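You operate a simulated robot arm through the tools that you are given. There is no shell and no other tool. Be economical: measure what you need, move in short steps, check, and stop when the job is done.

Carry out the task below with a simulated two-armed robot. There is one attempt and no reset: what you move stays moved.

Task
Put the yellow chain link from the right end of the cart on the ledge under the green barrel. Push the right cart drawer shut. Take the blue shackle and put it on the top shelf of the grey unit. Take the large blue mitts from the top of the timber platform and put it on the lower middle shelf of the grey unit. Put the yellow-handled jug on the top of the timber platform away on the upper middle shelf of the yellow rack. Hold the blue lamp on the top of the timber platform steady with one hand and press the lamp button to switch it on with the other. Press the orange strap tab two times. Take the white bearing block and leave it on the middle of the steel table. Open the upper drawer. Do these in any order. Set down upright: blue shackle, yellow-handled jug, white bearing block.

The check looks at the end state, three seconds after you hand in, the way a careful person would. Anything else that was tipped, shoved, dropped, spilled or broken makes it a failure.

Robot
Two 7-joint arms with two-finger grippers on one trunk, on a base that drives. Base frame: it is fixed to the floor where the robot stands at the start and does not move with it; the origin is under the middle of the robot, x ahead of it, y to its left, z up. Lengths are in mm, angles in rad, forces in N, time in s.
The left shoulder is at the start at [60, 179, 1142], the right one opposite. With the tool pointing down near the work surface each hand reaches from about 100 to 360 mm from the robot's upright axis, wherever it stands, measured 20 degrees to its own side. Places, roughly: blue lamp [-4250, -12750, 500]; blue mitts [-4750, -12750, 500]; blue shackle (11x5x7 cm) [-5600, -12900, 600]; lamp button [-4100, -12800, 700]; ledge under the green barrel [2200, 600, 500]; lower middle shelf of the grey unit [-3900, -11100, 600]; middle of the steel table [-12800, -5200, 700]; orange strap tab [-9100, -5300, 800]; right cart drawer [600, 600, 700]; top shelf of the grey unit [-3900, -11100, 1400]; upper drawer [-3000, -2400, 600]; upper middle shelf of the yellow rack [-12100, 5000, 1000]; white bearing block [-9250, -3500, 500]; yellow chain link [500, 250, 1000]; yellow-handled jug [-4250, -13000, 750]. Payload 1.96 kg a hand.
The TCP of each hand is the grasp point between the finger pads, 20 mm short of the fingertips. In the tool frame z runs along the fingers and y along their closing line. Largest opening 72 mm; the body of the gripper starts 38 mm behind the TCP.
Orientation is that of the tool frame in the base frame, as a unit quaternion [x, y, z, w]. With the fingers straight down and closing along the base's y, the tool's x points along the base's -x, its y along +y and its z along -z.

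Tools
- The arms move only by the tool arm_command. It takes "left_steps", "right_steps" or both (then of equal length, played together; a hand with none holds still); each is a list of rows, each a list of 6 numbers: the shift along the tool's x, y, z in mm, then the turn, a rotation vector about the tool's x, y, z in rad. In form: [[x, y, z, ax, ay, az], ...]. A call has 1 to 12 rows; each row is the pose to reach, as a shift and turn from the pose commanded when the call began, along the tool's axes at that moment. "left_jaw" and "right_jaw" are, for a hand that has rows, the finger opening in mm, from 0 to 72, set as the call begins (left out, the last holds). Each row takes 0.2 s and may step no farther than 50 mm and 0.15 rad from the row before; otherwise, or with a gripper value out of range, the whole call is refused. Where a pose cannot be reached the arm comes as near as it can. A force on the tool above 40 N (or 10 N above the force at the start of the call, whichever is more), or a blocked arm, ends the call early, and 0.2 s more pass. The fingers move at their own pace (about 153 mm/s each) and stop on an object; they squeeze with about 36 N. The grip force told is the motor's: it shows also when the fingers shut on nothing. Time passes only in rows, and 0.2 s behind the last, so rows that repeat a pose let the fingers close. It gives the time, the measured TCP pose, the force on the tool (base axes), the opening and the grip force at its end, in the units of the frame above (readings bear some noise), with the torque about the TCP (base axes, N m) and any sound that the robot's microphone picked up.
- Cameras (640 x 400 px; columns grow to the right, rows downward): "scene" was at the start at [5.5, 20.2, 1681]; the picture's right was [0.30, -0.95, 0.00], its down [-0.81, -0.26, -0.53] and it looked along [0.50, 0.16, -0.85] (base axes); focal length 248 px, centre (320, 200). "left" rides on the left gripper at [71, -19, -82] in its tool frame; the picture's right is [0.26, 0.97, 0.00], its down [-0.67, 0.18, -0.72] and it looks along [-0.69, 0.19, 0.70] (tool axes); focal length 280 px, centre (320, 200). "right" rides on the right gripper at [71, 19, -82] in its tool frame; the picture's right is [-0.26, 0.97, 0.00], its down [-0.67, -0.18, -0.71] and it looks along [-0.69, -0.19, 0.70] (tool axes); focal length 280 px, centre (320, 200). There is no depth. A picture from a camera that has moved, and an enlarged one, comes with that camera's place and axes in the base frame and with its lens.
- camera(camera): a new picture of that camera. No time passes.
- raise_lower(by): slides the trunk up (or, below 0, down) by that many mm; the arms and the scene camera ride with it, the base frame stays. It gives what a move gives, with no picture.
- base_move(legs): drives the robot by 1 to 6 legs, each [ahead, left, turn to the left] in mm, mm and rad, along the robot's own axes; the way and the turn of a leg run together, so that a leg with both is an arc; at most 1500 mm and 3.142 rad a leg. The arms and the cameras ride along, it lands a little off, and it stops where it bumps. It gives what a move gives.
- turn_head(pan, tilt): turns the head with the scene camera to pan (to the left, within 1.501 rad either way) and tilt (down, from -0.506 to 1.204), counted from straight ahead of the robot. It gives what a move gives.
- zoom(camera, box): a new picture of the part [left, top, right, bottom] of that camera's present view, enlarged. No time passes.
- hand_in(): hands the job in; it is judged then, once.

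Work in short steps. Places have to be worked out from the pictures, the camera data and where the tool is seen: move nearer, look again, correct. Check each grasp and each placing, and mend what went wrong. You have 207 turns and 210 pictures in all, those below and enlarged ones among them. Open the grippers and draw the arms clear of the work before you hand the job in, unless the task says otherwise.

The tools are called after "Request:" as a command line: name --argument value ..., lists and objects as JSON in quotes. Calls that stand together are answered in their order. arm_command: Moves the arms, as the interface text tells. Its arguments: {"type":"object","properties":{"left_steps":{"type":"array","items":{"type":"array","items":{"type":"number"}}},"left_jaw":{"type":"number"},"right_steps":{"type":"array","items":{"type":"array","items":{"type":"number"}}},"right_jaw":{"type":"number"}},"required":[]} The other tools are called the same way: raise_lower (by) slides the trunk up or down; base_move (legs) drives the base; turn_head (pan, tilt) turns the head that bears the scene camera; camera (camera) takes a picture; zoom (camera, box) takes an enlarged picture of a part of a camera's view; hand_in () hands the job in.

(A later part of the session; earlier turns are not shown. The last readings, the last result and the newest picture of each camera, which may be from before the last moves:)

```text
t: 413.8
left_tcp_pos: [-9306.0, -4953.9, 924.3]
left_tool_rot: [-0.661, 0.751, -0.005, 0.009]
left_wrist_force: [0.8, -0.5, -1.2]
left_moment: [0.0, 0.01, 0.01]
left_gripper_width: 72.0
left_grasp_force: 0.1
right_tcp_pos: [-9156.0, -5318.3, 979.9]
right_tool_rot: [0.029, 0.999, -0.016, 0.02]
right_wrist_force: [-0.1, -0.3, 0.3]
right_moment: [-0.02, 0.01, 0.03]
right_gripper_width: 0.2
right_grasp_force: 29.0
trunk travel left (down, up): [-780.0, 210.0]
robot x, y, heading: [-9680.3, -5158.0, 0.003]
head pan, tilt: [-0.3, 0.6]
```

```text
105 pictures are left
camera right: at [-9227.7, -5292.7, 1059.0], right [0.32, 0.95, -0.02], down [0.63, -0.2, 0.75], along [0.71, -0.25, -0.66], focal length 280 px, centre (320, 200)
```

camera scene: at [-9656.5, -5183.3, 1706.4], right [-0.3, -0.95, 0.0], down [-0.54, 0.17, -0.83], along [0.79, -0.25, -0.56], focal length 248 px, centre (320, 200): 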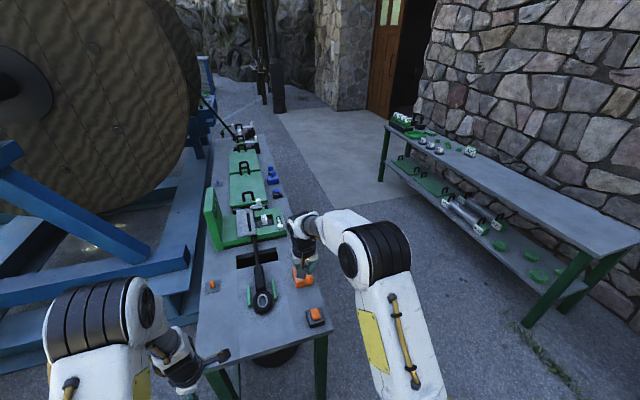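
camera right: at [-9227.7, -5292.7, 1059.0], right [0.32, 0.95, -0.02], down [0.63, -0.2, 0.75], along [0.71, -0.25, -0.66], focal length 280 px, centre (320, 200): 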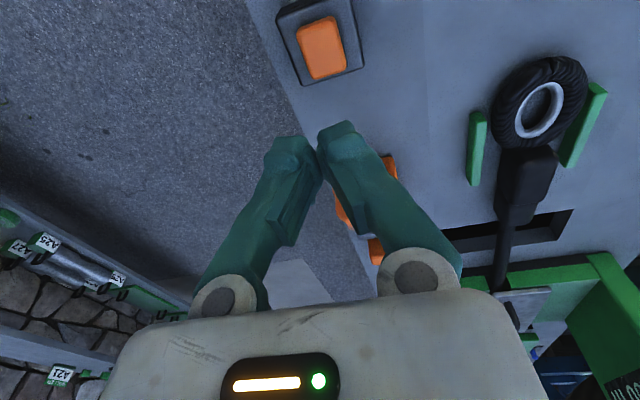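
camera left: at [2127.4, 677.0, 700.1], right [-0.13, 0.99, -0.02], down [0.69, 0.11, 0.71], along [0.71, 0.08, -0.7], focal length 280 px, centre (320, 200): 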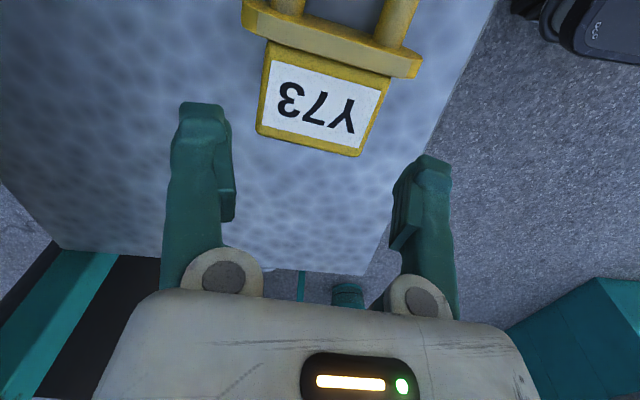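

Two clicks registered. Next is the bearing block: I back off, turn to face +y and approach the I-beam from the south.

Request:
base_move --legs '[[-250, 0, 0], [0, 0, 1.571], [1050, 0, 0], [0, -590, 0]]'

Request:
turn_head --pan -0.2 --tilt 0.8

Request:
camera --camera "scene"

Request:
camera --camera "right"

```text
t: 427.3
left_tcp_pos: [-9503.3, -3753.2, 923.8]
left_tool_rot: [0.996, -0.084, -0.001, -0.01]
left_wrist_force: [0.3, 0.8, -0.3]
left_moment: [-0.04, -0.02, -0.04]
left_gripper_width: 72.0
left_grasp_force: 0.1
right_tcp_pos: [-9133.3, -3616.9, 979.6]
right_tool_rot: [-0.671, 0.741, 0.002, 0.027]
right_wrist_force: [0.0, 1.4, -1.2]
right_moment: [0.02, 0.02, 0.02]
right_gripper_width: 0.2
right_grasp_force: 29.2
trunk travel left (down, up): [-780.0, 210.0]
robot x, y, heading: [-9314.5, -4134.4, 1.53]
head pan, tilt: [-0.3, 0.6]
```

```text
t: 428.1
left_tcp_pos: [-9504.0, -3753.1, 924.6]
left_tool_rot: [0.996, -0.084, -0.002, -0.01]
left_wrist_force: [-0.4, -0.2, 0.1]
left_moment: [-0.01, 0.02, -0.01]
left_gripper_width: 72.1
left_grasp_force: 0.1
right_tcp_pos: [-9132.8, -3616.0, 980.4]
right_tool_rot: [-0.671, 0.741, 0.002, 0.028]
right_wrist_force: [0.3, 0.1, -0.8]
right_moment: [-0.01, 0.05, 0.02]
right_gripper_width: 0.1
right_grasp_force: 29.3
trunk travel left (down, up): [-780.0, 210.0]
robot x, y, heading: [-9315.8, -4138.6, 1.53]
head pan, tilt: [-0.201, 0.799]
```

```text
104 pictures are left
camera scene: at [-9298.6, -4116.9, 1689.6], right [0.97, -0.24, 0.0], down [-0.17, -0.7, -0.7], along [0.17, 0.68, -0.72], focal length 248 px, centre (320, 200)
```

scene: 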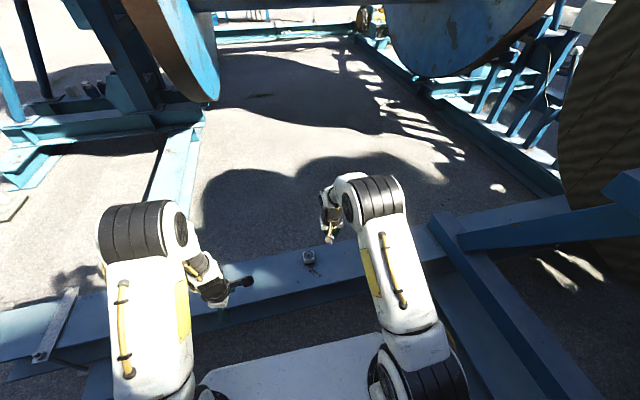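

```text
103 pictures are left
camera right: at [-9161.7, -3688.8, 1058.8], right [-0.93, 0.36, -0.02], down [0.22, 0.62, 0.75], along [0.28, 0.7, -0.66], focal length 280 px, centre (320, 200)
```

right: 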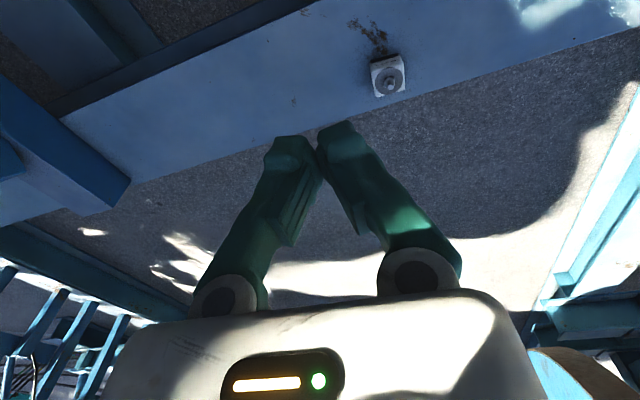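

I zoom on the bearing block from the hand camera to see its shape and size.

Request:
zoom --camera "right" --box '[340, 40, 440, 110]'

Request:
zoom --camera "scene" --box '[280, 235, 340, 280]'

```text
5.71 times, centred on (390, 75) of right
camera zoom: at [-9161.7, -3688.8, 1058.8], right [-0.93, 0.36, -0.02], down [0.22, 0.62, 0.75], along [0.28, 0.7, -0.66], focal length 1602 px, centre (-80, 914)
```

zoom: 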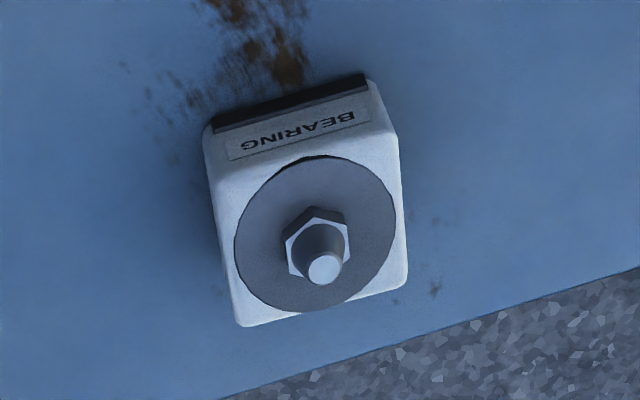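

```text
8.89 times, centred on (310, 258) of scene
camera zoom: at [-9298.6, -4116.9, 1689.6], right [0.97, -0.24, 0.0], down [-0.17, -0.7, -0.7], along [0.17, 0.68, -0.72], focal length 2202 px, centre (409, -311)
```

zoom: 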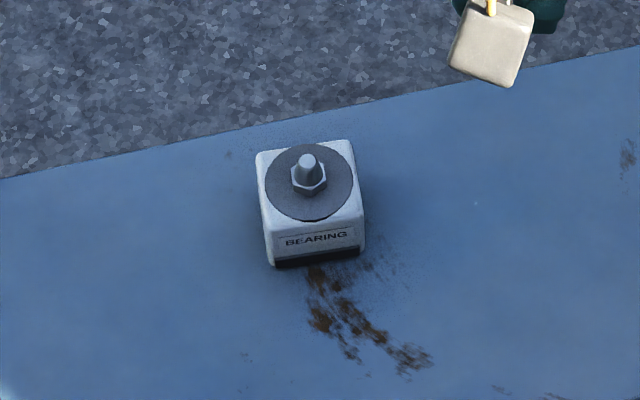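

It's a ~55 mm square block with a bolt on top, aligned with the base axes. Depth is uncertain, so I square the hand, open it, lower 250 mm and look again.

Request:
arm_command --right_steps '[[0, 25, 0, -0.017, 0.022, -0.05], [0, 50, 0, -0.035, 0.044, -0.1], [0, 50, 0, -0.035, 0.044, -0.1]]' --right_jaw 72

Request:
raise_lower --by -250

Request:
camera --camera "right"

```text
t: 428.9
left_tcp_pos: [-9503.8, -3752.7, 924.7]
left_tool_rot: [0.996, -0.084, -0.002, -0.009]
left_wrist_force: [-0.2, -0.7, -0.3]
left_moment: [-0.02, -0.01, 0.02]
left_gripper_width: 71.9
left_grasp_force: 0.0
right_tcp_pos: [-9182.5, -3611.3, 978.6]
right_tool_rot: [0.708, -0.706, 0.001, 0.001]
right_wrist_force: [0.4, -0.4, -0.2]
right_moment: [-0.01, -0.01, 0.02]
right_gripper_width: 71.8
right_grasp_force: 0.0
trunk travel left (down, up): [-780.0, 210.0]
robot x, y, heading: [-9314.0, -4134.6, 1.529]
head pan, tilt: [-0.201, 0.799]
```

```text
t: 431.4
left_tcp_pos: [-9502.6, -3752.9, 674.9]
left_tool_rot: [0.996, -0.084, -0.002, -0.01]
left_wrist_force: [0.0, -0.4, -0.8]
left_moment: [-0.01, 0.04, -0.03]
left_gripper_width: 71.9
left_grasp_force: 0.0
right_tcp_pos: [-9182.8, -3609.8, 728.4]
right_tool_rot: [-0.707, 0.707, -0.001, -0.002]
right_wrist_force: [0.0, 0.4, -0.1]
right_moment: [0.0, -0.01, 0.03]
right_gripper_width: 72.0
right_grasp_force: 0.1
trunk travel left (down, up): [-530.0, 460.0]
robot x, y, heading: [-9317.3, -4133.9, 1.53]
head pan, tilt: [-0.201, 0.799]
```

```text
100 pictures are left
camera right: at [-9201.3, -3682.1, 811.5], right [-0.97, 0.26, 0.0], down [0.18, 0.68, 0.71], along [0.19, 0.69, -0.7], focal length 280 px, centre (320, 200)
```

right: 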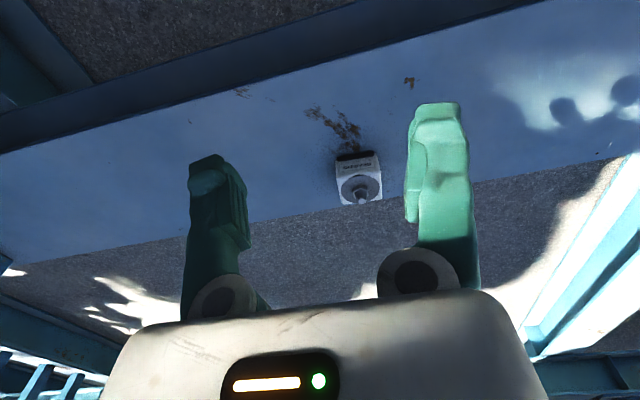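

Triangulated: block top at (−9181, −3406, 522), on a beam flange spanning y −3573…−3330. I move the base up near the flange, raise the left hand a bit, and lower the trunk for level reach.

Request:
base_move --legs '[[125, 45, 0.042]]'

Request:
arm_command --left_steps '[[0, 0, -40, 0, 0, 0], [0, 0, -80, 0, 0, 0], [0, 0, -110, 0, 0, 0], [0, 0, -110, 0, 0, 0], [0, 0, -110, 0, 0, 0]]' --right_steps '[[-20, 0, 15, 0, 0, 0], [-40, 0, 30, 0, 0, 0], [-50, 0, 45, 0, 0, 0], [-60, 0, 60, 0, 0, 0], [-60, 0, 60, 0, 0, 0]]'

Request:
raise_lower --by -70

Request:
camera --camera "right"

```text
t: 432.7
left_tcp_pos: [-9562.7, -3634.0, 673.4]
left_tool_rot: [0.998, -0.062, -0.001, -0.009]
left_wrist_force: [-0.8, 0.4, -0.2]
left_moment: [-0.04, -0.05, 0.05]
left_gripper_width: 71.7
left_grasp_force: 0.0
right_tcp_pos: [-9246.2, -3478.2, 727.3]
right_tool_rot: [0.721, -0.692, 0.002, 0.002]
right_wrist_force: [-0.6, 0.0, -0.1]
right_moment: [-0.03, -0.01, 0.01]
right_gripper_width: 71.7
right_grasp_force: 0.0
trunk travel left (down, up): [-530.0, 460.0]
robot x, y, heading: [-9358.7, -4005.0, 1.569]
head pan, tilt: [-0.201, 0.799]
```

```text
t: 433.9
left_tcp_pos: [-9561.8, -3638.3, 782.6]
left_tool_rot: [0.998, -0.063, -0.002, -0.011]
left_wrist_force: [0.1, -0.1, -0.1]
left_moment: [0.0, -0.01, 0.01]
left_gripper_width: 72.0
left_grasp_force: 0.1
right_tcp_pos: [-9248.8, -3419.6, 668.8]
right_tool_rot: [0.722, -0.692, 0.002, 0.002]
right_wrist_force: [-0.1, -0.7, -0.5]
right_moment: [0.02, 0.0, 0.0]
right_gripper_width: 72.0
right_grasp_force: 0.1
trunk travel left (down, up): [-530.0, 460.0]
robot x, y, heading: [-9356.8, -4004.6, 1.575]
head pan, tilt: [-0.201, 0.799]
```

```text
t: 435.0
left_tcp_pos: [-9561.8, -3638.0, 714.7]
left_tool_rot: [0.998, -0.063, -0.002, -0.01]
left_wrist_force: [-0.7, 0.4, -0.1]
left_moment: [-0.03, -0.01, -0.04]
left_gripper_width: 72.1
left_grasp_force: 0.0
right_tcp_pos: [-9249.5, -3418.6, 598.2]
right_tool_rot: [0.721, -0.693, 0.001, 0.001]
right_wrist_force: [0.4, 0.4, -0.3]
right_moment: [-0.02, -0.02, 0.01]
right_gripper_width: 72.2
right_grasp_force: 0.0
trunk travel left (down, up): [-460.0, 530.0]
robot x, y, heading: [-9361.7, -4012.6, 1.572]
head pan, tilt: [-0.201, 0.799]
```

```text
99 pictures are left
camera right: at [-9264.8, -3491.3, 681.5], right [-0.98, 0.22, 0.0], down [0.15, 0.68, 0.71], along [0.16, 0.7, -0.7], focal length 280 px, centre (320, 200)
```

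right: 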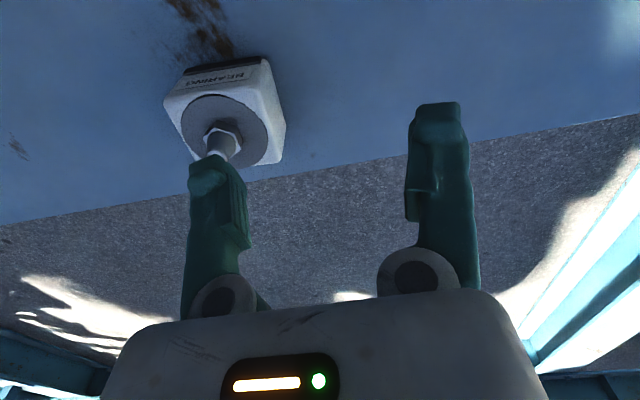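

Aligned in y; I shift 67 mm in +x over the block, tips still above the bolt, and check.

Request:
arm_command --right_steps '[[-2, -22, 0, 0, 0, 0.02], [-5, -45, 0, 0, 0, 0.04], [-7, -67, 0, 0, 0, 0.04], [-7, -67, 0, 0, 0, 0.04]]'

Request:
camera --camera "right"

```text
t: 436.0
left_tcp_pos: [-9560.7, -3636.9, 714.1]
left_tool_rot: [0.998, -0.063, -0.003, -0.011]
left_wrist_force: [0.4, 0.2, 0.8]
left_moment: [0.03, 0.0, 0.01]
left_gripper_width: 72.1
left_grasp_force: 0.2
right_tcp_pos: [-9182.2, -3408.0, 598.3]
right_tool_rot: [0.708, -0.706, 0.001, 0.001]
right_wrist_force: [-0.5, 0.3, 0.2]
right_moment: [-0.01, 0.0, 0.0]
right_gripper_width: 71.9
right_grasp_force: 0.0
trunk travel left (down, up): [-460.0, 530.0]
robot x, y, heading: [-9356.5, -4006.5, 1.57]
head pan, tilt: [-0.201, 0.799]
```

```text
98 pictures are left
camera right: at [-9200.8, -3479.6, 680.8], right [-0.97, 0.26, 0.0], down [0.18, 0.68, 0.71], along [0.19, 0.69, -0.7], focal length 280 px, centre (320, 200)
```

right: 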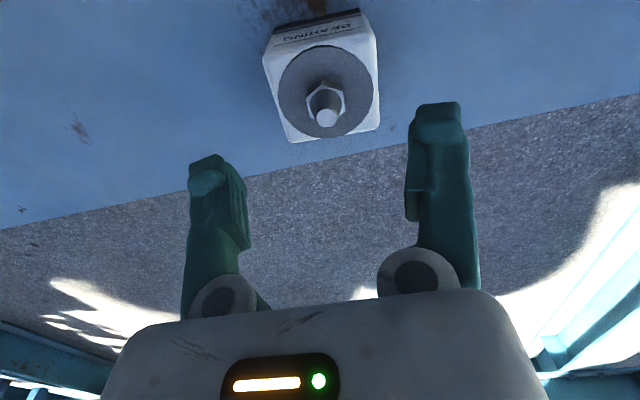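

Centred. I lower the trunk 76 mm so the fingers straddle the block with palm above the bolt, then close.

Request:
raise_lower --by -76

Request:
arm_command --right_steps '[[0, 0, 0, 0, 0, 0], [0, 0, 0, 0, 0, 0], [0, 0, 0, 0, 0, 0]]' --right_jaw 0

Request:
camera --camera "right"

```text
t: 437.1
left_tcp_pos: [-9561.2, -3638.0, 639.0]
left_tool_rot: [0.998, -0.062, -0.002, -0.01]
left_wrist_force: [0.0, 0.1, 0.5]
left_moment: [-0.02, -0.01, -0.01]
left_gripper_width: 71.9
left_grasp_force: 0.1
right_tcp_pos: [-9180.9, -3408.7, 522.6]
right_tool_rot: [0.707, -0.707, 0.001, 0.002]
right_wrist_force: [-2.1, 0.2, -0.5]
right_moment: [0.01, 0.01, -0.01]
right_gripper_width: 72.0
right_grasp_force: 0.1
trunk travel left (down, up): [-384.0, 606.0]
robot x, y, heading: [-9356.4, -4010.4, 1.566]
head pan, tilt: [-0.201, 0.799]
```

```text
t: 437.9
left_tcp_pos: [-9561.4, -3637.2, 637.5]
left_tool_rot: [0.998, -0.063, -0.002, -0.011]
left_wrist_force: [0.1, -0.7, -0.8]
left_moment: [-0.01, 0.02, -0.01]
left_gripper_width: 72.0
left_grasp_force: 0.1
right_tcp_pos: [-9182.1, -3410.0, 522.3]
right_tool_rot: [0.708, -0.706, 0.0, 0.001]
right_wrist_force: [-1.1, -0.1, 3.1]
right_moment: [-0.01, -0.11, -0.07]
right_gripper_width: 65.4
right_grasp_force: 36.2
trunk travel left (down, up): [-384.0, 606.0]
robot x, y, heading: [-9359.6, -4009.6, 1.572]
head pan, tilt: [-0.201, 0.799]
```

```text
97 pictures are left
camera right: at [-9200.9, -3479.7, 605.0], right [-0.97, 0.26, 0.0], down [0.18, 0.68, 0.71], along [0.19, 0.69, -0.7], focal length 280 px, centre (320, 200)
```

right: 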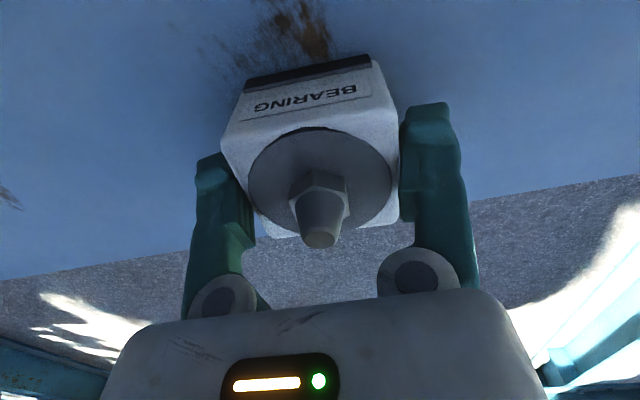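

Gripped. I lift 300 mm, check the hold, then route west to the steel table, facing it from the east.

Request:
raise_lower --by 380

Request:
camera --camera "right"

Request:
base_move --legs '[[-60, 0, 0], [0, 560, 0], [-1030, 0, 0], [0, 1400, 0], [0, 400, 0], [0, 0, 1.571]]'

Request:
turn_head --pan -0.1 --tilt 0.6

Request:
camera --camera "scene"

```text
t: 441.6
left_tcp_pos: [-9560.3, -3637.6, 1018.2]
left_tool_rot: [0.998, -0.063, -0.002, -0.01]
left_wrist_force: [0.4, 0.8, 0.8]
left_moment: [0.0, 0.01, -0.02]
left_gripper_width: 72.0
left_grasp_force: 0.0
right_tcp_pos: [-9183.1, -3407.9, 902.6]
right_tool_rot: [0.707, -0.707, 0.001, 0.002]
right_wrist_force: [-0.7, -0.5, -5.4]
right_moment: [-0.02, 0.03, 0.02]
right_gripper_width: 63.8
right_grasp_force: 35.8
trunk travel left (down, up): [-764.0, 226.0]
robot x, y, heading: [-9362.6, -4008.2, 1.567]
head pan, tilt: [-0.201, 0.799]
```

```text
96 pictures are left
camera right: at [-9200.7, -3479.0, 984.4], right [-0.97, 0.26, 0.0], down [0.18, 0.68, 0.71], along [0.19, 0.69, -0.7], focal length 280 px, centre (320, 200)
```

right: 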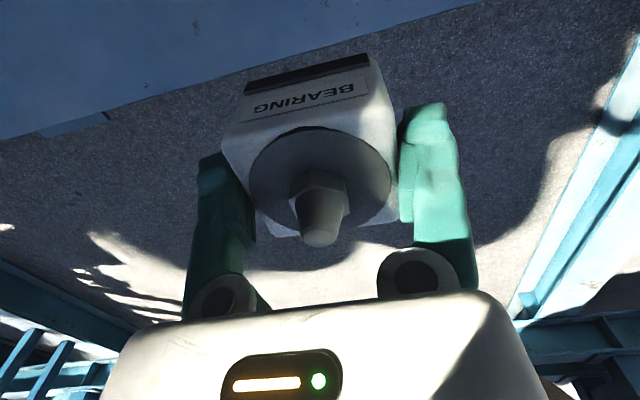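

```text
t: 463.0
left_tcp_pos: [-12101.8, -5334.3, 1018.1]
left_tool_rot: [0.745, 0.667, -0.009, -0.006]
left_wrist_force: [-0.8, 0.0, -0.3]
left_moment: [0.03, 0.03, -0.01]
left_gripper_width: 72.0
left_grasp_force: 0.1
right_tcp_pos: [-12338.0, -4959.7, 900.4]
right_tool_rot: [1.0, 0.01, 0.002, 0.0]
right_wrist_force: [0.3, 0.0, -5.0]
right_moment: [-0.01, -0.04, -0.01]
right_gripper_width: 61.9
right_grasp_force: 35.8
trunk travel left (down, up): [-764.0, 226.0]
robot x, y, heading: [-11733.6, -5127.9, -3.12]
head pan, tilt: [-0.201, 0.799]
```

```text
t: 463.7
left_tcp_pos: [-12101.7, -5334.2, 1018.6]
left_tool_rot: [0.744, 0.668, -0.008, -0.006]
left_wrist_force: [0.3, -0.4, 1.3]
left_moment: [0.02, -0.01, 0.01]
left_gripper_width: 72.1
left_grasp_force: 0.0
right_tcp_pos: [-12338.3, -4960.4, 900.6]
right_tool_rot: [1.0, 0.009, 0.002, 0.0]
right_wrist_force: [0.3, 0.0, -4.8]
right_moment: [0.03, -0.01, 0.0]
right_gripper_width: 62.0
right_grasp_force: 36.2
trunk travel left (down, up): [-764.0, 226.0]
robot x, y, heading: [-11737.4, -5126.3, -3.125]
head pan, tilt: [-0.099, 0.6]
```

```text
95 pictures are left
camera scene: at [-11764.1, -5117.7, 1690.3], right [0.08, 1.0, 0.0], down [0.56, -0.05, -0.82], along [-0.82, 0.07, -0.57], focal length 248 px, centre (320, 200)
```

scene: 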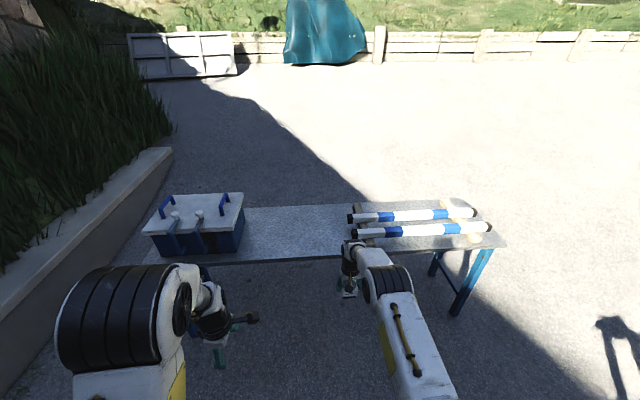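

The table's middle is free between toolbox and tubes. I drive so the block is over about (−12850, −5140).

Request:
base_move --legs '[[250, 180, 0], [245, 0, 0]]'

Request:
camera --camera "scene"

Request:
camera --camera "right"

```text
t: 467.2
left_tcp_pos: [-12591.3, -5524.4, 1018.2]
left_tool_rot: [0.743, 0.669, -0.008, -0.006]
left_wrist_force: [0.2, 0.1, 0.8]
left_moment: [0.03, -0.04, 0.04]
left_gripper_width: 72.2
left_grasp_force: 0.1
right_tcp_pos: [-12828.1, -5153.3, 900.9]
right_tool_rot: [1.0, 0.013, 0.002, 0.0]
right_wrist_force: [-0.1, 0.0, -4.8]
right_moment: [0.0, -0.02, -0.01]
right_gripper_width: 61.9
right_grasp_force: 36.5
trunk travel left (down, up): [-764.0, 226.0]
robot x, y, heading: [-12225.1, -5311.4, -3.123]
head pan, tilt: [-0.099, 0.6]
```

```text
94 pictures are left
camera scene: at [-12254.0, -5307.4, 1690.4], right [0.08, 1.0, 0.0], down [0.56, -0.04, -0.82], along [-0.82, 0.06, -0.57], focal length 248 px, centre (320, 200)
```

scene: 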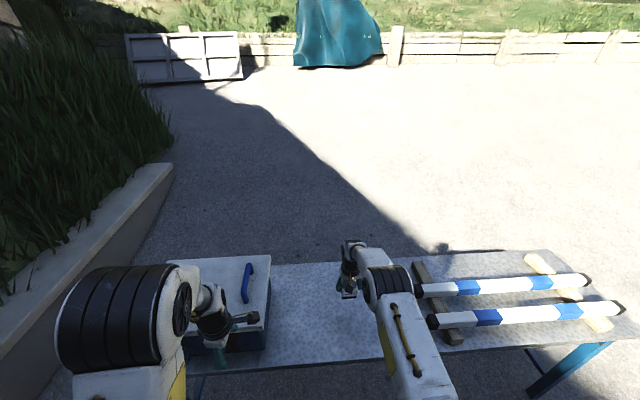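

```text
93 pictures are left
camera right: at [-12757.3, -5170.2, 984.5], right [-0.24, -0.97, 0.0], down [-0.68, 0.17, 0.71], along [-0.69, 0.17, -0.7], focal length 280 px, centre (320, 200)
```

right: 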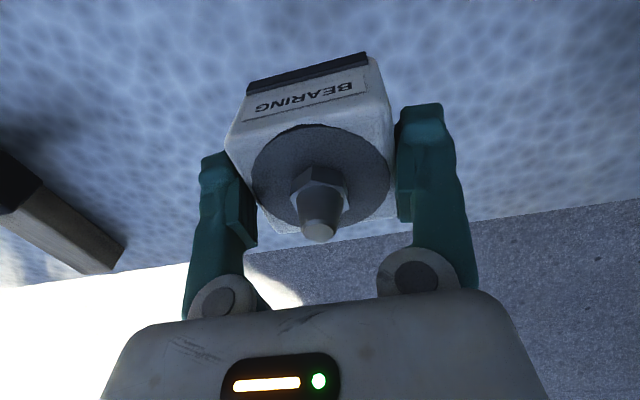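

The block is over the table's middle. I lift the left hand clear of the toolbox, then lower the trunk toward the table.

Request:
arm_command --left_steps '[[0, 0, -45, 0, 0, 0], [0, 0, -90, 0, 0, 0], [0, 0, -135, 0, 0, 0], [0, 0, -160, 0, 0, 0]]'

Request:
raise_lower --by -130

Request:
camera --camera "right"

Request:
camera --camera "scene"

```text
t: 468.2
left_tcp_pos: [-12587.7, -5525.0, 1157.8]
left_tool_rot: [0.743, 0.67, -0.011, -0.006]
left_wrist_force: [0.4, -0.5, -0.2]
left_moment: [-0.03, -0.02, 0.01]
left_gripper_width: 72.2
left_grasp_force: 0.0
left hand out of reach, approached as far as the arm can: row 4
right_tcp_pos: [-12828.8, -5152.8, 901.4]
right_tool_rot: [1.0, 0.012, 0.001, 0.0]
right_wrist_force: [0.3, -0.5, -4.9]
right_moment: [0.01, 0.0, 0.0]
right_gripper_width: 61.5
right_grasp_force: 35.8
trunk travel left (down, up): [-764.0, 226.0]
robot x, y, heading: [-12225.3, -5316.1, -3.118]
head pan, tilt: [-0.099, 0.6]
```

```text
t: 469.6
left_tcp_pos: [-12585.2, -5524.8, 1034.6]
left_tool_rot: [0.743, 0.669, -0.01, -0.007]
left_wrist_force: [-1.2, 0.7, -0.2]
left_moment: [-0.02, -0.03, 0.0]
left_gripper_width: 72.2
left_grasp_force: 0.0
right_tcp_pos: [-12832.5, -5153.4, 785.2]
right_tool_rot: [1.0, 0.012, -0.004, 0.0]
right_wrist_force: [8.3, -2.8, 19.6]
right_moment: [0.6, -1.0, -0.34]
right_gripper_width: 61.9
right_grasp_force: 35.7
trunk travel left (down, up): [-641.0, 349.0]
robot x, y, heading: [-12223.1, -5314.7, -3.118]
head pan, tilt: [-0.099, 0.6]
stopped: the force on the tool passed its limit at 44 N (the readings are from after the stop); the commanded pose is now the measured one
```

```text
92 pictures are left
camera right: at [-12759.0, -5170.8, 867.9], right [-0.24, -0.97, 0.0], down [-0.67, 0.17, 0.72], along [-0.7, 0.17, -0.69], focal length 280 px, centre (320, 200)
```

right: 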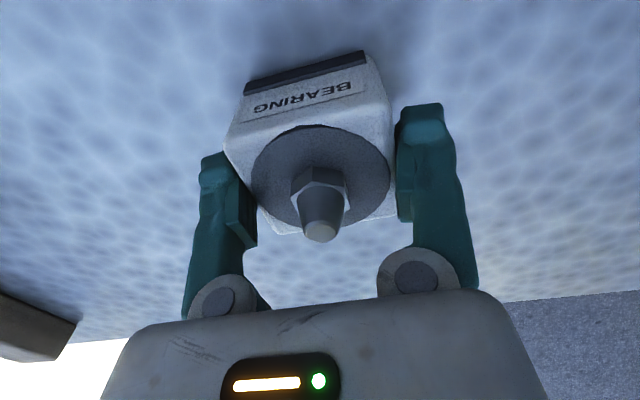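

```text
91 pictures are left
camera scene: at [-12251.3, -5308.0, 1567.3], right [0.08, 1.0, 0.0], down [0.56, -0.04, -0.83], along [-0.82, 0.06, -0.56], focal length 248 px, centre (320, 200)
```

scene: 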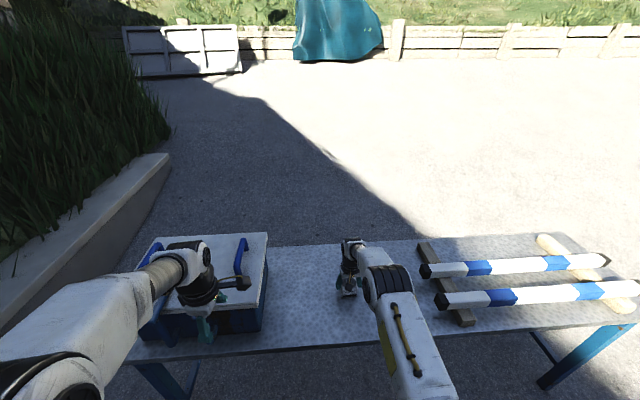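

Contact at z≈785. I ease the pressure, open, and lift straight up.

Request:
arm_command --right_steps '[[0, 0, -2, 0, 0, 0], [0, 0, -2, 0, 0, 0]]'

Request:
arm_command --right_steps '[[0, 0, -2, 0, 0, 0], [0, 0, -2, 0, 0, 0], [0, 0, -2, 0, 0, 0]]' --right_jaw 72

Request:
raise_lower --by 140

Request:
camera --camera "right"

```text
t: 470.1
left_tcp_pos: [-12587.4, -5524.5, 1033.5]
left_tool_rot: [0.743, 0.669, -0.01, -0.008]
left_wrist_force: [-0.2, 0.7, -0.5]
left_moment: [0.0, 0.0, 0.0]
left_gripper_width: 72.2
left_grasp_force: 0.0
right_tcp_pos: [-12831.8, -5153.4, 784.7]
right_tool_rot: [1.0, 0.012, -0.004, 0.001]
right_wrist_force: [0.9, -0.6, -1.1]
right_moment: [0.08, -0.16, -0.1]
right_gripper_width: 61.9
right_grasp_force: 35.9
trunk travel left (down, up): [-641.0, 349.0]
robot x, y, heading: [-12227.3, -5314.5, -3.117]
head pan, tilt: [-0.099, 0.6]
```

```text
t: 470.9
left_tcp_pos: [-12588.3, -5523.9, 1034.3]
left_tool_rot: [0.743, 0.669, -0.01, -0.007]
left_wrist_force: [-0.3, 1.0, 0.4]
left_moment: [0.0, 0.02, -0.04]
left_gripper_width: 71.6
left_grasp_force: 0.1
right_tcp_pos: [-12832.7, -5153.1, 788.2]
right_tool_rot: [1.0, 0.012, -0.004, -0.001]
right_wrist_force: [0.5, 0.3, 0.1]
right_moment: [0.04, 0.02, 0.0]
right_gripper_width: 72.0
right_grasp_force: 0.0
trunk travel left (down, up): [-641.0, 349.0]
robot x, y, heading: [-12227.6, -5314.8, -3.116]
head pan, tilt: [-0.099, 0.6]
```

```text
t: 472.6
left_tcp_pos: [-12588.0, -5525.4, 1174.0]
left_tool_rot: [0.743, 0.669, -0.009, -0.007]
left_wrist_force: [-0.9, -0.5, -0.8]
left_moment: [-0.03, -0.04, -0.02]
left_gripper_width: 71.7
left_grasp_force: 0.0
right_tcp_pos: [-12832.9, -5153.7, 927.4]
right_tool_rot: [1.0, 0.013, -0.003, -0.001]
right_wrist_force: [-0.5, -0.1, 0.0]
right_moment: [0.01, -0.01, 0.04]
right_gripper_width: 72.0
right_grasp_force: 0.1
trunk travel left (down, up): [-781.0, 209.0]
robot x, y, heading: [-12225.8, -5316.2, -3.122]
head pan, tilt: [-0.099, 0.6]
```

```text
90 pictures are left
camera right: at [-12760.0, -5170.9, 1010.1], right [-0.24, -0.97, 0.0], down [-0.67, 0.17, 0.72], along [-0.7, 0.17, -0.69], focal length 280 px, centre (320, 200)
```

right: 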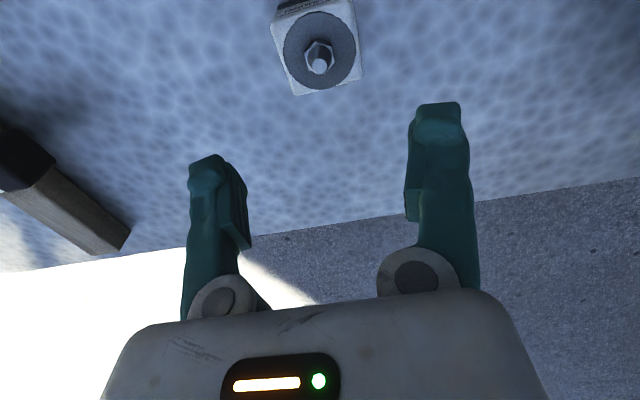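

The block stands upright in the table's middle. Now I head for the building: back off, turn east and go along y≈−5950 between the benches.

Request:
base_move --legs '[[-520, 0, 0], [0, 0, 3.12], [0, -620, 0], [1450, 0, 0], [1450, 0, 0]]'

Request:
turn_head --pan -0.25 --tilt 0.25

Request:
camera --camera "scene"

```text
t: 499.6
left_tcp_pos: [-8458.3, -5775.7, 1174.3]
left_tool_rot: [-0.656, 0.755, -0.007, 0.009]
left_wrist_force: [0.2, -0.4, -1.0]
left_moment: [0.01, 0.02, 0.07]
left_gripper_width: 72.3
left_grasp_force: 0.0
right_tcp_pos: [-8225.6, -6154.8, 927.2]
right_tool_rot: [0.006, 1.0, 0.0, 0.002]
right_wrist_force: [0.5, -1.0, 0.4]
right_moment: [0.01, 0.01, -0.01]
right_gripper_width: 72.0
right_grasp_force: 0.1
trunk travel left (down, up): [-781.0, 209.0]
robot x, y, heading: [-8825.6, -5965.5, -0.013]
head pan, tilt: [-0.099, 0.6]
```

```text
t: 500.4
left_tcp_pos: [-8457.6, -5773.5, 1173.3]
left_tool_rot: [-0.655, 0.755, -0.007, 0.009]
left_wrist_force: [0.3, -1.0, 0.5]
left_moment: [-0.01, -0.02, -0.01]
left_gripper_width: 72.1
left_grasp_force: 0.1
right_tcp_pos: [-8224.4, -6154.9, 927.7]
right_tool_rot: [0.006, 1.0, 0.0, 0.003]
right_wrist_force: [0.1, -0.3, -0.6]
right_moment: [-0.02, 0.0, 0.0]
right_gripper_width: 71.9
right_grasp_force: 0.1
trunk travel left (down, up): [-781.0, 209.0]
robot x, y, heading: [-8828.7, -5972.2, -0.015]
head pan, tilt: [-0.25, 0.25]
```

```text
89 pictures are left
camera scene: at [-8795.7, -5994.9, 1739.4], right [-0.26, -0.97, 0.0], down [-0.24, 0.06, -0.97], along [0.94, -0.25, -0.25], focal length 248 px, centre (320, 200)
```

scene: 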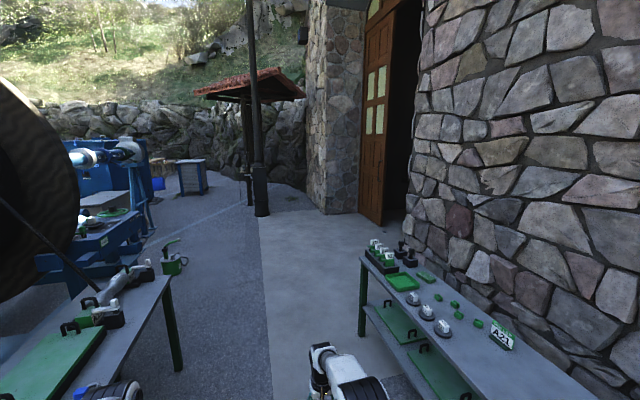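

The doorway's opening is about x −6350…−4700 at y≈−8000. I drive to x≈−5500, turn to face −y, and look in.

Request:
base_move --legs '[[1450, 0, 0.01], [1450, 0, 0], [420, 0, 0], [0, 0, -1.571]]'

Request:
turn_head --pan 0.0 --tilt 0.25

Request:
camera --camera "scene"

```text
t: 520.5
left_tcp_pos: [-5317.4, -6435.8, 1173.7]
left_tool_rot: [0.095, 0.995, -0.011, 0.002]
left_wrist_force: [0.2, 1.5, -0.7]
left_moment: [-0.01, 0.03, 0.0]
left_gripper_width: 72.2
left_grasp_force: 0.1
right_tcp_pos: [-5708.8, -6648.4, 927.7]
right_tool_rot: [0.729, 0.685, -0.003, 0.002]
right_wrist_force: [0.4, 0.1, -0.6]
right_moment: [-0.02, 0.01, 0.0]
right_gripper_width: 72.0
right_grasp_force: 0.1
trunk travel left (down, up): [-781.0, 209.0]
robot x, y, heading: [-5495.3, -6056.4, -1.637]
head pan, tilt: [-0.25, 0.25]
```

```text
t: 521.2
left_tcp_pos: [-5317.2, -6435.1, 1174.3]
left_tool_rot: [0.096, 0.995, -0.011, 0.002]
left_wrist_force: [-0.3, -0.5, 0.5]
left_moment: [0.01, 0.01, 0.0]
left_gripper_width: 71.8
left_grasp_force: 0.0
right_tcp_pos: [-5709.7, -6647.5, 929.1]
right_tool_rot: [0.729, 0.685, -0.002, 0.003]
right_wrist_force: [-0.1, 1.0, -0.2]
right_moment: [-0.03, 0.0, -0.06]
right_gripper_width: 72.1
right_grasp_force: 0.0
trunk travel left (down, up): [-781.0, 209.0]
robot x, y, heading: [-5495.3, -6054.9, -1.634]
head pan, tilt: [0.0, 0.25]
```

```text
88 pictures are left
camera scene: at [-5497.7, -6091.2, 1739.5], right [-1.0, 0.06, 0.0], down [0.02, 0.25, -0.97], along [-0.06, -0.97, -0.25], focal length 248 px, centre (320, 200)
```

scene: 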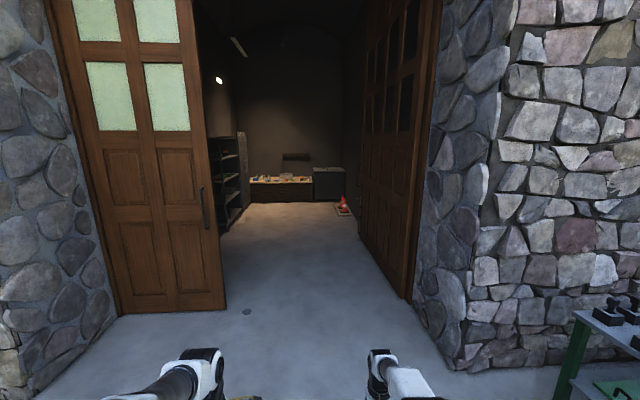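

The doorway is clear between x≈−6600 and −4650; the grey unit is on the left wall and the timber platform at the back. I drive in to y≈−10400.

Request:
base_move --legs '[[0, 0, 0.063], [1450, 0, 0], [1450, 0, 0], [1400, 0, 0]]'

Request:
turn_head --pan 0.35 --tilt 0.4

Request:
camera --camera "scene"

Request:
turn_head --pan 1.2 --tilt 0.4

Request:
camera --camera "scene"

```text
t: 542.4
left_tcp_pos: [-5526.6, -10769.1, 1173.7]
left_tool_rot: [0.107, 0.994, -0.012, 0.001]
left_wrist_force: [-0.1, 0.0, -0.2]
left_moment: [-0.01, 0.0, 0.0]
left_gripper_width: 72.1
left_grasp_force: 0.0
right_tcp_pos: [-5922.0, -10972.5, 927.9]
right_tool_rot: [0.736, 0.677, -0.002, 0.002]
right_wrist_force: [-0.5, -0.1, -0.1]
right_moment: [0.0, -0.01, 0.03]
right_gripper_width: 71.8
right_grasp_force: 0.1
trunk travel left (down, up): [-781.0, 209.0]
robot x, y, heading: [-5697.2, -10389.2, -1.661]
head pan, tilt: [0.0, 0.25]
```

```text
t: 543.2
left_tcp_pos: [-5527.0, -10769.5, 1174.5]
left_tool_rot: [0.106, 0.994, -0.011, 0.002]
left_wrist_force: [-0.1, 0.8, 0.3]
left_moment: [0.01, -0.05, 0.0]
left_gripper_width: 71.9
left_grasp_force: 0.3
right_tcp_pos: [-5923.1, -10971.8, 928.1]
right_tool_rot: [0.737, 0.676, -0.003, 0.002]
right_wrist_force: [-0.1, -0.5, 0.2]
right_moment: [-0.03, 0.02, 0.03]
right_gripper_width: 71.7
right_grasp_force: 0.1
trunk travel left (down, up): [-781.0, 209.0]
robot x, y, heading: [-5695.3, -10386.4, -1.658]
head pan, tilt: [0.351, 0.4]
```

```text
87 pictures are left
camera scene: at [-5666.8, -10416.9, 1725.5], right [-0.97, -0.26, 0.0], down [-0.1, 0.38, -0.92], along [0.24, -0.89, -0.39], focal length 248 px, centre (320, 200)
```

scene: 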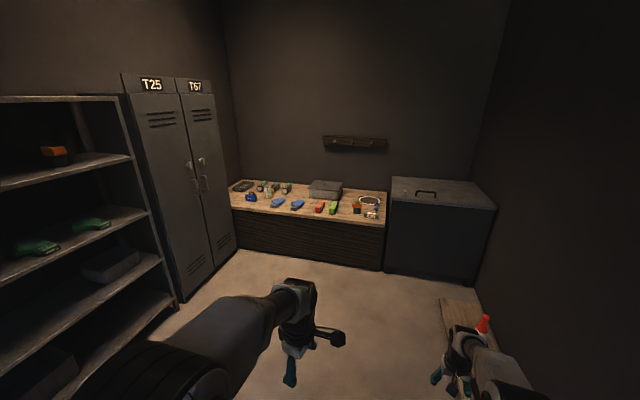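

```text
t: 544.4
left_tcp_pos: [-5527.2, -10768.0, 1173.7]
left_tool_rot: [0.106, 0.994, -0.012, 0.001]
left_wrist_force: [0.0, -0.1, -0.4]
left_moment: [0.0, 0.01, 0.0]
left_gripper_width: 72.0
left_grasp_force: 0.1
right_tcp_pos: [-5923.3, -10971.0, 928.0]
right_tool_rot: [0.737, 0.676, -0.003, 0.003]
right_wrist_force: [0.4, 0.3, -0.1]
right_moment: [0.01, 0.0, -0.01]
right_gripper_width: 71.9
right_grasp_force: 0.1
trunk travel left (down, up): [-781.0, 209.0]
robot x, y, heading: [-5693.3, -10389.3, -1.66]
head pan, tilt: [1.201, 0.4]
```

```text
86 pictures are left
camera scene: at [-5607.7, -10368.5, 1725.5], right [-0.44, -0.9, 0.0], down [-0.35, 0.17, -0.92], along [0.83, -0.41, -0.39], focal length 248 px, centre (320, 200)
```

scene: 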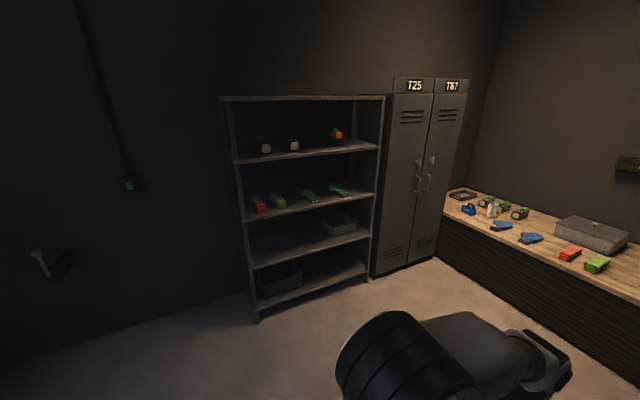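

The grey unit's shelves are at z≈1350 (top), 975, 590 (lower middle) and 180. I zoom in on the timber platform's items.

Request:
turn_head --pan 0.3 --tilt 0.4

Request:
zoom --camera "scene" --box '[210, 160, 330, 240]'

Request:
zoom --camera "scene" --box '[290, 160, 410, 240]'

```text
t: 545.6
left_tcp_pos: [-5527.0, -10769.1, 1174.4]
left_tool_rot: [0.107, 0.994, -0.011, 0.001]
left_wrist_force: [0.2, -0.4, 0.6]
left_moment: [0.0, 0.01, 0.02]
left_gripper_width: 71.9
left_grasp_force: 0.1
right_tcp_pos: [-5923.4, -10972.3, 928.2]
right_tool_rot: [0.737, 0.676, -0.003, 0.002]
right_wrist_force: [-0.2, -0.5, 0.5]
right_moment: [-0.01, -0.02, 0.02]
right_gripper_width: 72.2
right_grasp_force: 0.1
trunk travel left (down, up): [-781.0, 209.0]
robot x, y, heading: [-5699.8, -10388.4, -1.658]
head pan, tilt: [0.3, 0.4]
```

```text
5.00 times, centred on (270, 200) of scene
camera zoom: at [-5671.1, -10418.0, 1725.5], right [-0.98, -0.21, 0.0], down [-0.08, 0.38, -0.92], along [0.19, -0.9, -0.39], focal length 1238 px, centre (570, 200)
```

zoom: 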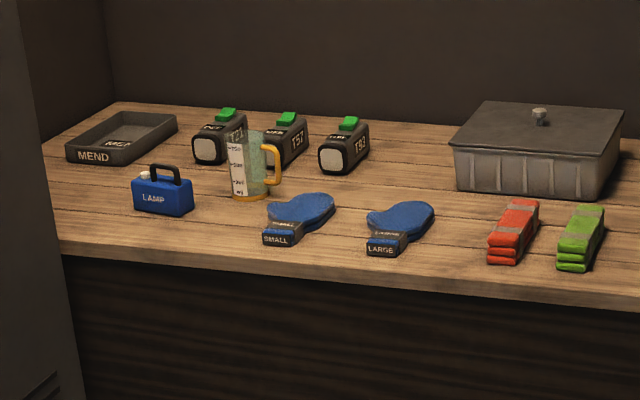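

```text
5.00 times, centred on (350, 200) of scene
camera zoom: at [-5671.1, -10418.0, 1725.5], right [-0.98, -0.21, 0.0], down [-0.08, 0.38, -0.92], along [0.19, -0.9, -0.39], focal length 1238 px, centre (170, 200)
```

zoom: 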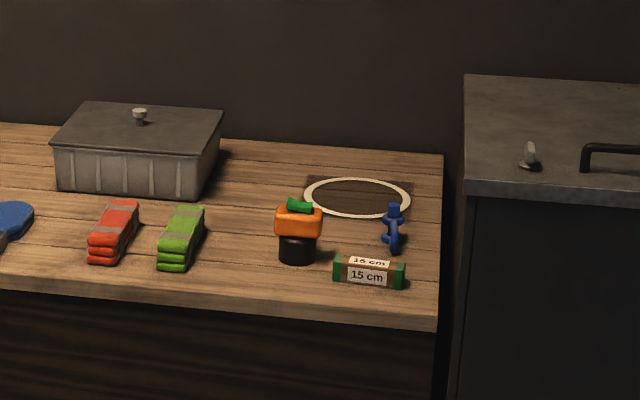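

Items identified: LAMP, jug, SMALL/LARGE mitts, and the blue shackle at the platform's right end (≈(−5642, −12900), platform z≈570). I square the robot closer and rotate the left hand to point forward with horizontal closing.

Request:
base_move --legs '[[0, 0, 0.09], [1250, -40, 0]]'

Request:
arm_command --left_steps '[[9, -32, 14, 0.08, -0.09, 0.08], [18, -64, 28, 0.159, -0.181, 0.159], [27, -96, 43, 0.239, -0.271, 0.239], [36, -128, 57, 0.319, -0.361, 0.319], [45, -160, 71, 0.398, -0.452, 0.398], [54, -192, 86, 0.478, -0.542, 0.478], [63, -224, 100, 0.5575, -0.6325, 0.5575]]'

Request:
arm_command --left_steps '[[0, 0, 0, 0.08, -0.09, 0.08], [0, 0, 0, 0.159, -0.181, 0.159], [0, 0, 0, 0.239, -0.271, 0.239], [0, 0, 0, 0.319, -0.361, 0.319], [0, 0, 0, 0.398, -0.452, 0.398], [0, 0, 0, 0.478, -0.542, 0.478], [0, 0, 0, 0.5575, -0.6325, 0.5575]]'

Request:
turn_head --pan 0.0 --tilt 0.6

Request:
camera --camera "scene"

```text
t: 552.5
left_tcp_pos: [-5520.7, -12013.6, 1173.8]
left_tool_rot: [0.056, 0.998, -0.011, 0.002]
left_wrist_force: [0.3, 0.0, 0.2]
left_moment: [0.0, 0.02, -0.02]
left_gripper_width: 71.9
left_grasp_force: 0.0
right_tcp_pos: [-5894.4, -12257.2, 928.2]
right_tool_rot: [0.702, 0.712, -0.003, 0.003]
right_wrist_force: [-0.3, -0.8, 0.6]
right_moment: [-0.02, -0.01, 0.01]
right_gripper_width: 71.7
right_grasp_force: 0.1
trunk travel left (down, up): [-781.0, 209.0]
robot x, y, heading: [-5722.4, -11650.4, -1.559]
head pan, tilt: [0.3, 0.4]
```

```text
t: 554.1
left_tcp_pos: [-5610.2, -12235.0, 1079.7]
left_tool_rot: [0.315, 0.854, -0.293, 0.292]
left_wrist_force: [-0.5, -0.1, -0.3]
left_moment: [0.0, -0.06, 0.02]
left_gripper_width: 72.2
left_grasp_force: 0.0
right_tcp_pos: [-5896.0, -12257.5, 926.3]
right_tool_rot: [0.702, 0.712, -0.002, 0.002]
right_wrist_force: [-0.3, -0.2, 0.2]
right_moment: [-0.01, 0.0, -0.01]
right_gripper_width: 72.2
right_grasp_force: 0.1
trunk travel left (down, up): [-781.0, 209.0]
robot x, y, heading: [-5728.0, -11652.0, -1.563]
head pan, tilt: [0.3, 0.4]
```

```text
t: 555.7
left_tcp_pos: [-5618.9, -12236.1, 1089.3]
left_tool_rot: [-0.478, -0.504, 0.518, -0.5]
left_wrist_force: [0.1, 0.3, -0.4]
left_moment: [0.01, 0.0, 0.0]
left_gripper_width: 72.1
left_grasp_force: 0.0
right_tcp_pos: [-5896.3, -12257.5, 926.7]
right_tool_rot: [0.703, 0.711, -0.003, 0.001]
right_wrist_force: [-0.3, 0.1, 0.7]
right_moment: [-0.01, 0.0, 0.0]
right_gripper_width: 72.0
right_grasp_force: 0.1
trunk travel left (down, up): [-781.0, 209.0]
robot x, y, heading: [-5728.9, -11652.7, -1.556]
head pan, tilt: [0.3, 0.4]
```

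```text
t: 556.5
left_tcp_pos: [-5614.5, -12233.9, 1090.4]
left_tool_rot: [-0.476, -0.506, 0.516, -0.5]
left_wrist_force: [0.4, -0.7, -0.8]
left_moment: [0.0, 0.02, 0.02]
left_gripper_width: 72.0
left_grasp_force: 0.1
right_tcp_pos: [-5895.4, -12255.5, 927.9]
right_tool_rot: [0.702, 0.712, -0.003, 0.003]
right_wrist_force: [0.8, -0.7, 0.1]
right_moment: [0.02, 0.02, 0.04]
right_gripper_width: 72.0
right_grasp_force: 0.1
trunk travel left (down, up): [-781.0, 209.0]
robot x, y, heading: [-5730.6, -11650.2, -1.555]
head pan, tilt: [0.0, 0.6]
```

```text
83 pictures are left
camera scene: at [-5726.6, -11680.0, 1707.3], right [-1.0, -0.01, 0.0], down [-0.01, 0.56, -0.83], along [0.01, -0.83, -0.56], focal length 248 px, centre (320, 200)
```

scene: 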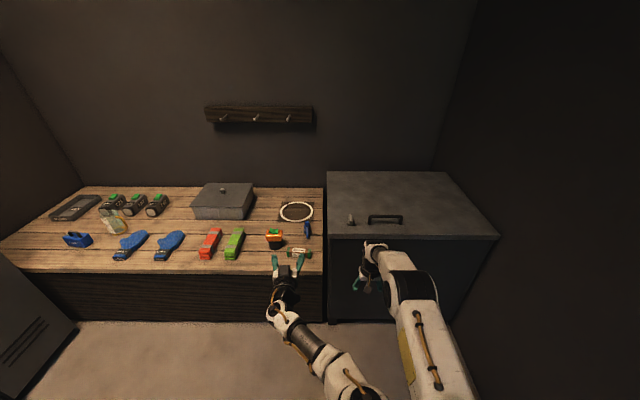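

The hand points forward. I zoom on the shackle and its surroundings.

Request:
zoom --camera "scene" --box '[260, 195, 340, 275]'

Request:
camera --camera "left"

```text
5.00 times, centred on (300, 235) of scene
camera zoom: at [-5726.6, -11680.0, 1707.3], right [-1.0, -0.01, 0.0], down [-0.01, 0.56, -0.83], along [0.01, -0.83, -0.56], focal length 1238 px, centre (420, 25)
```

zoom: 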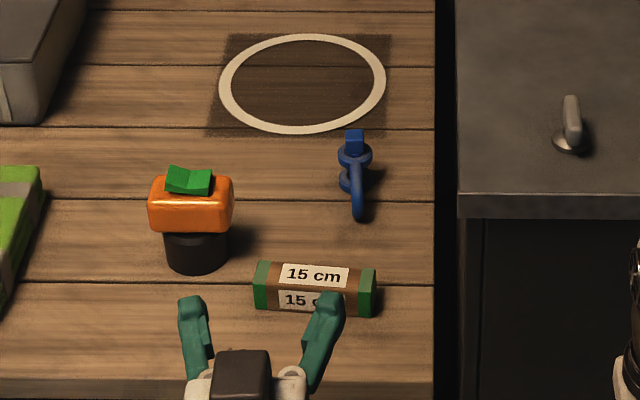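

```text
81 pictures are left
camera left: at [-5639.8, -12154.8, 1016.7], right [0.95, 0.0, -0.31], down [0.2, 0.74, 0.64], along [0.23, -0.67, 0.7], focal length 280 px, centre (320, 200)
```

left: 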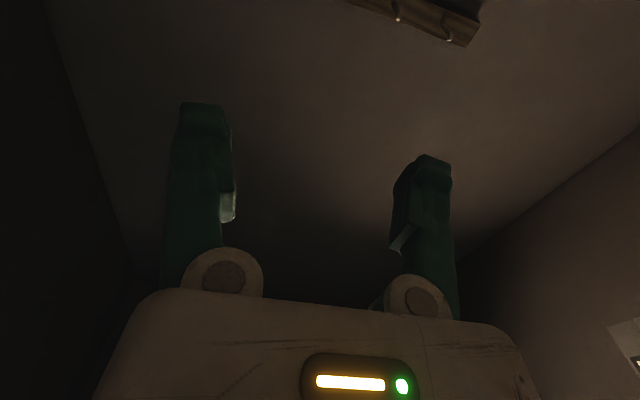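

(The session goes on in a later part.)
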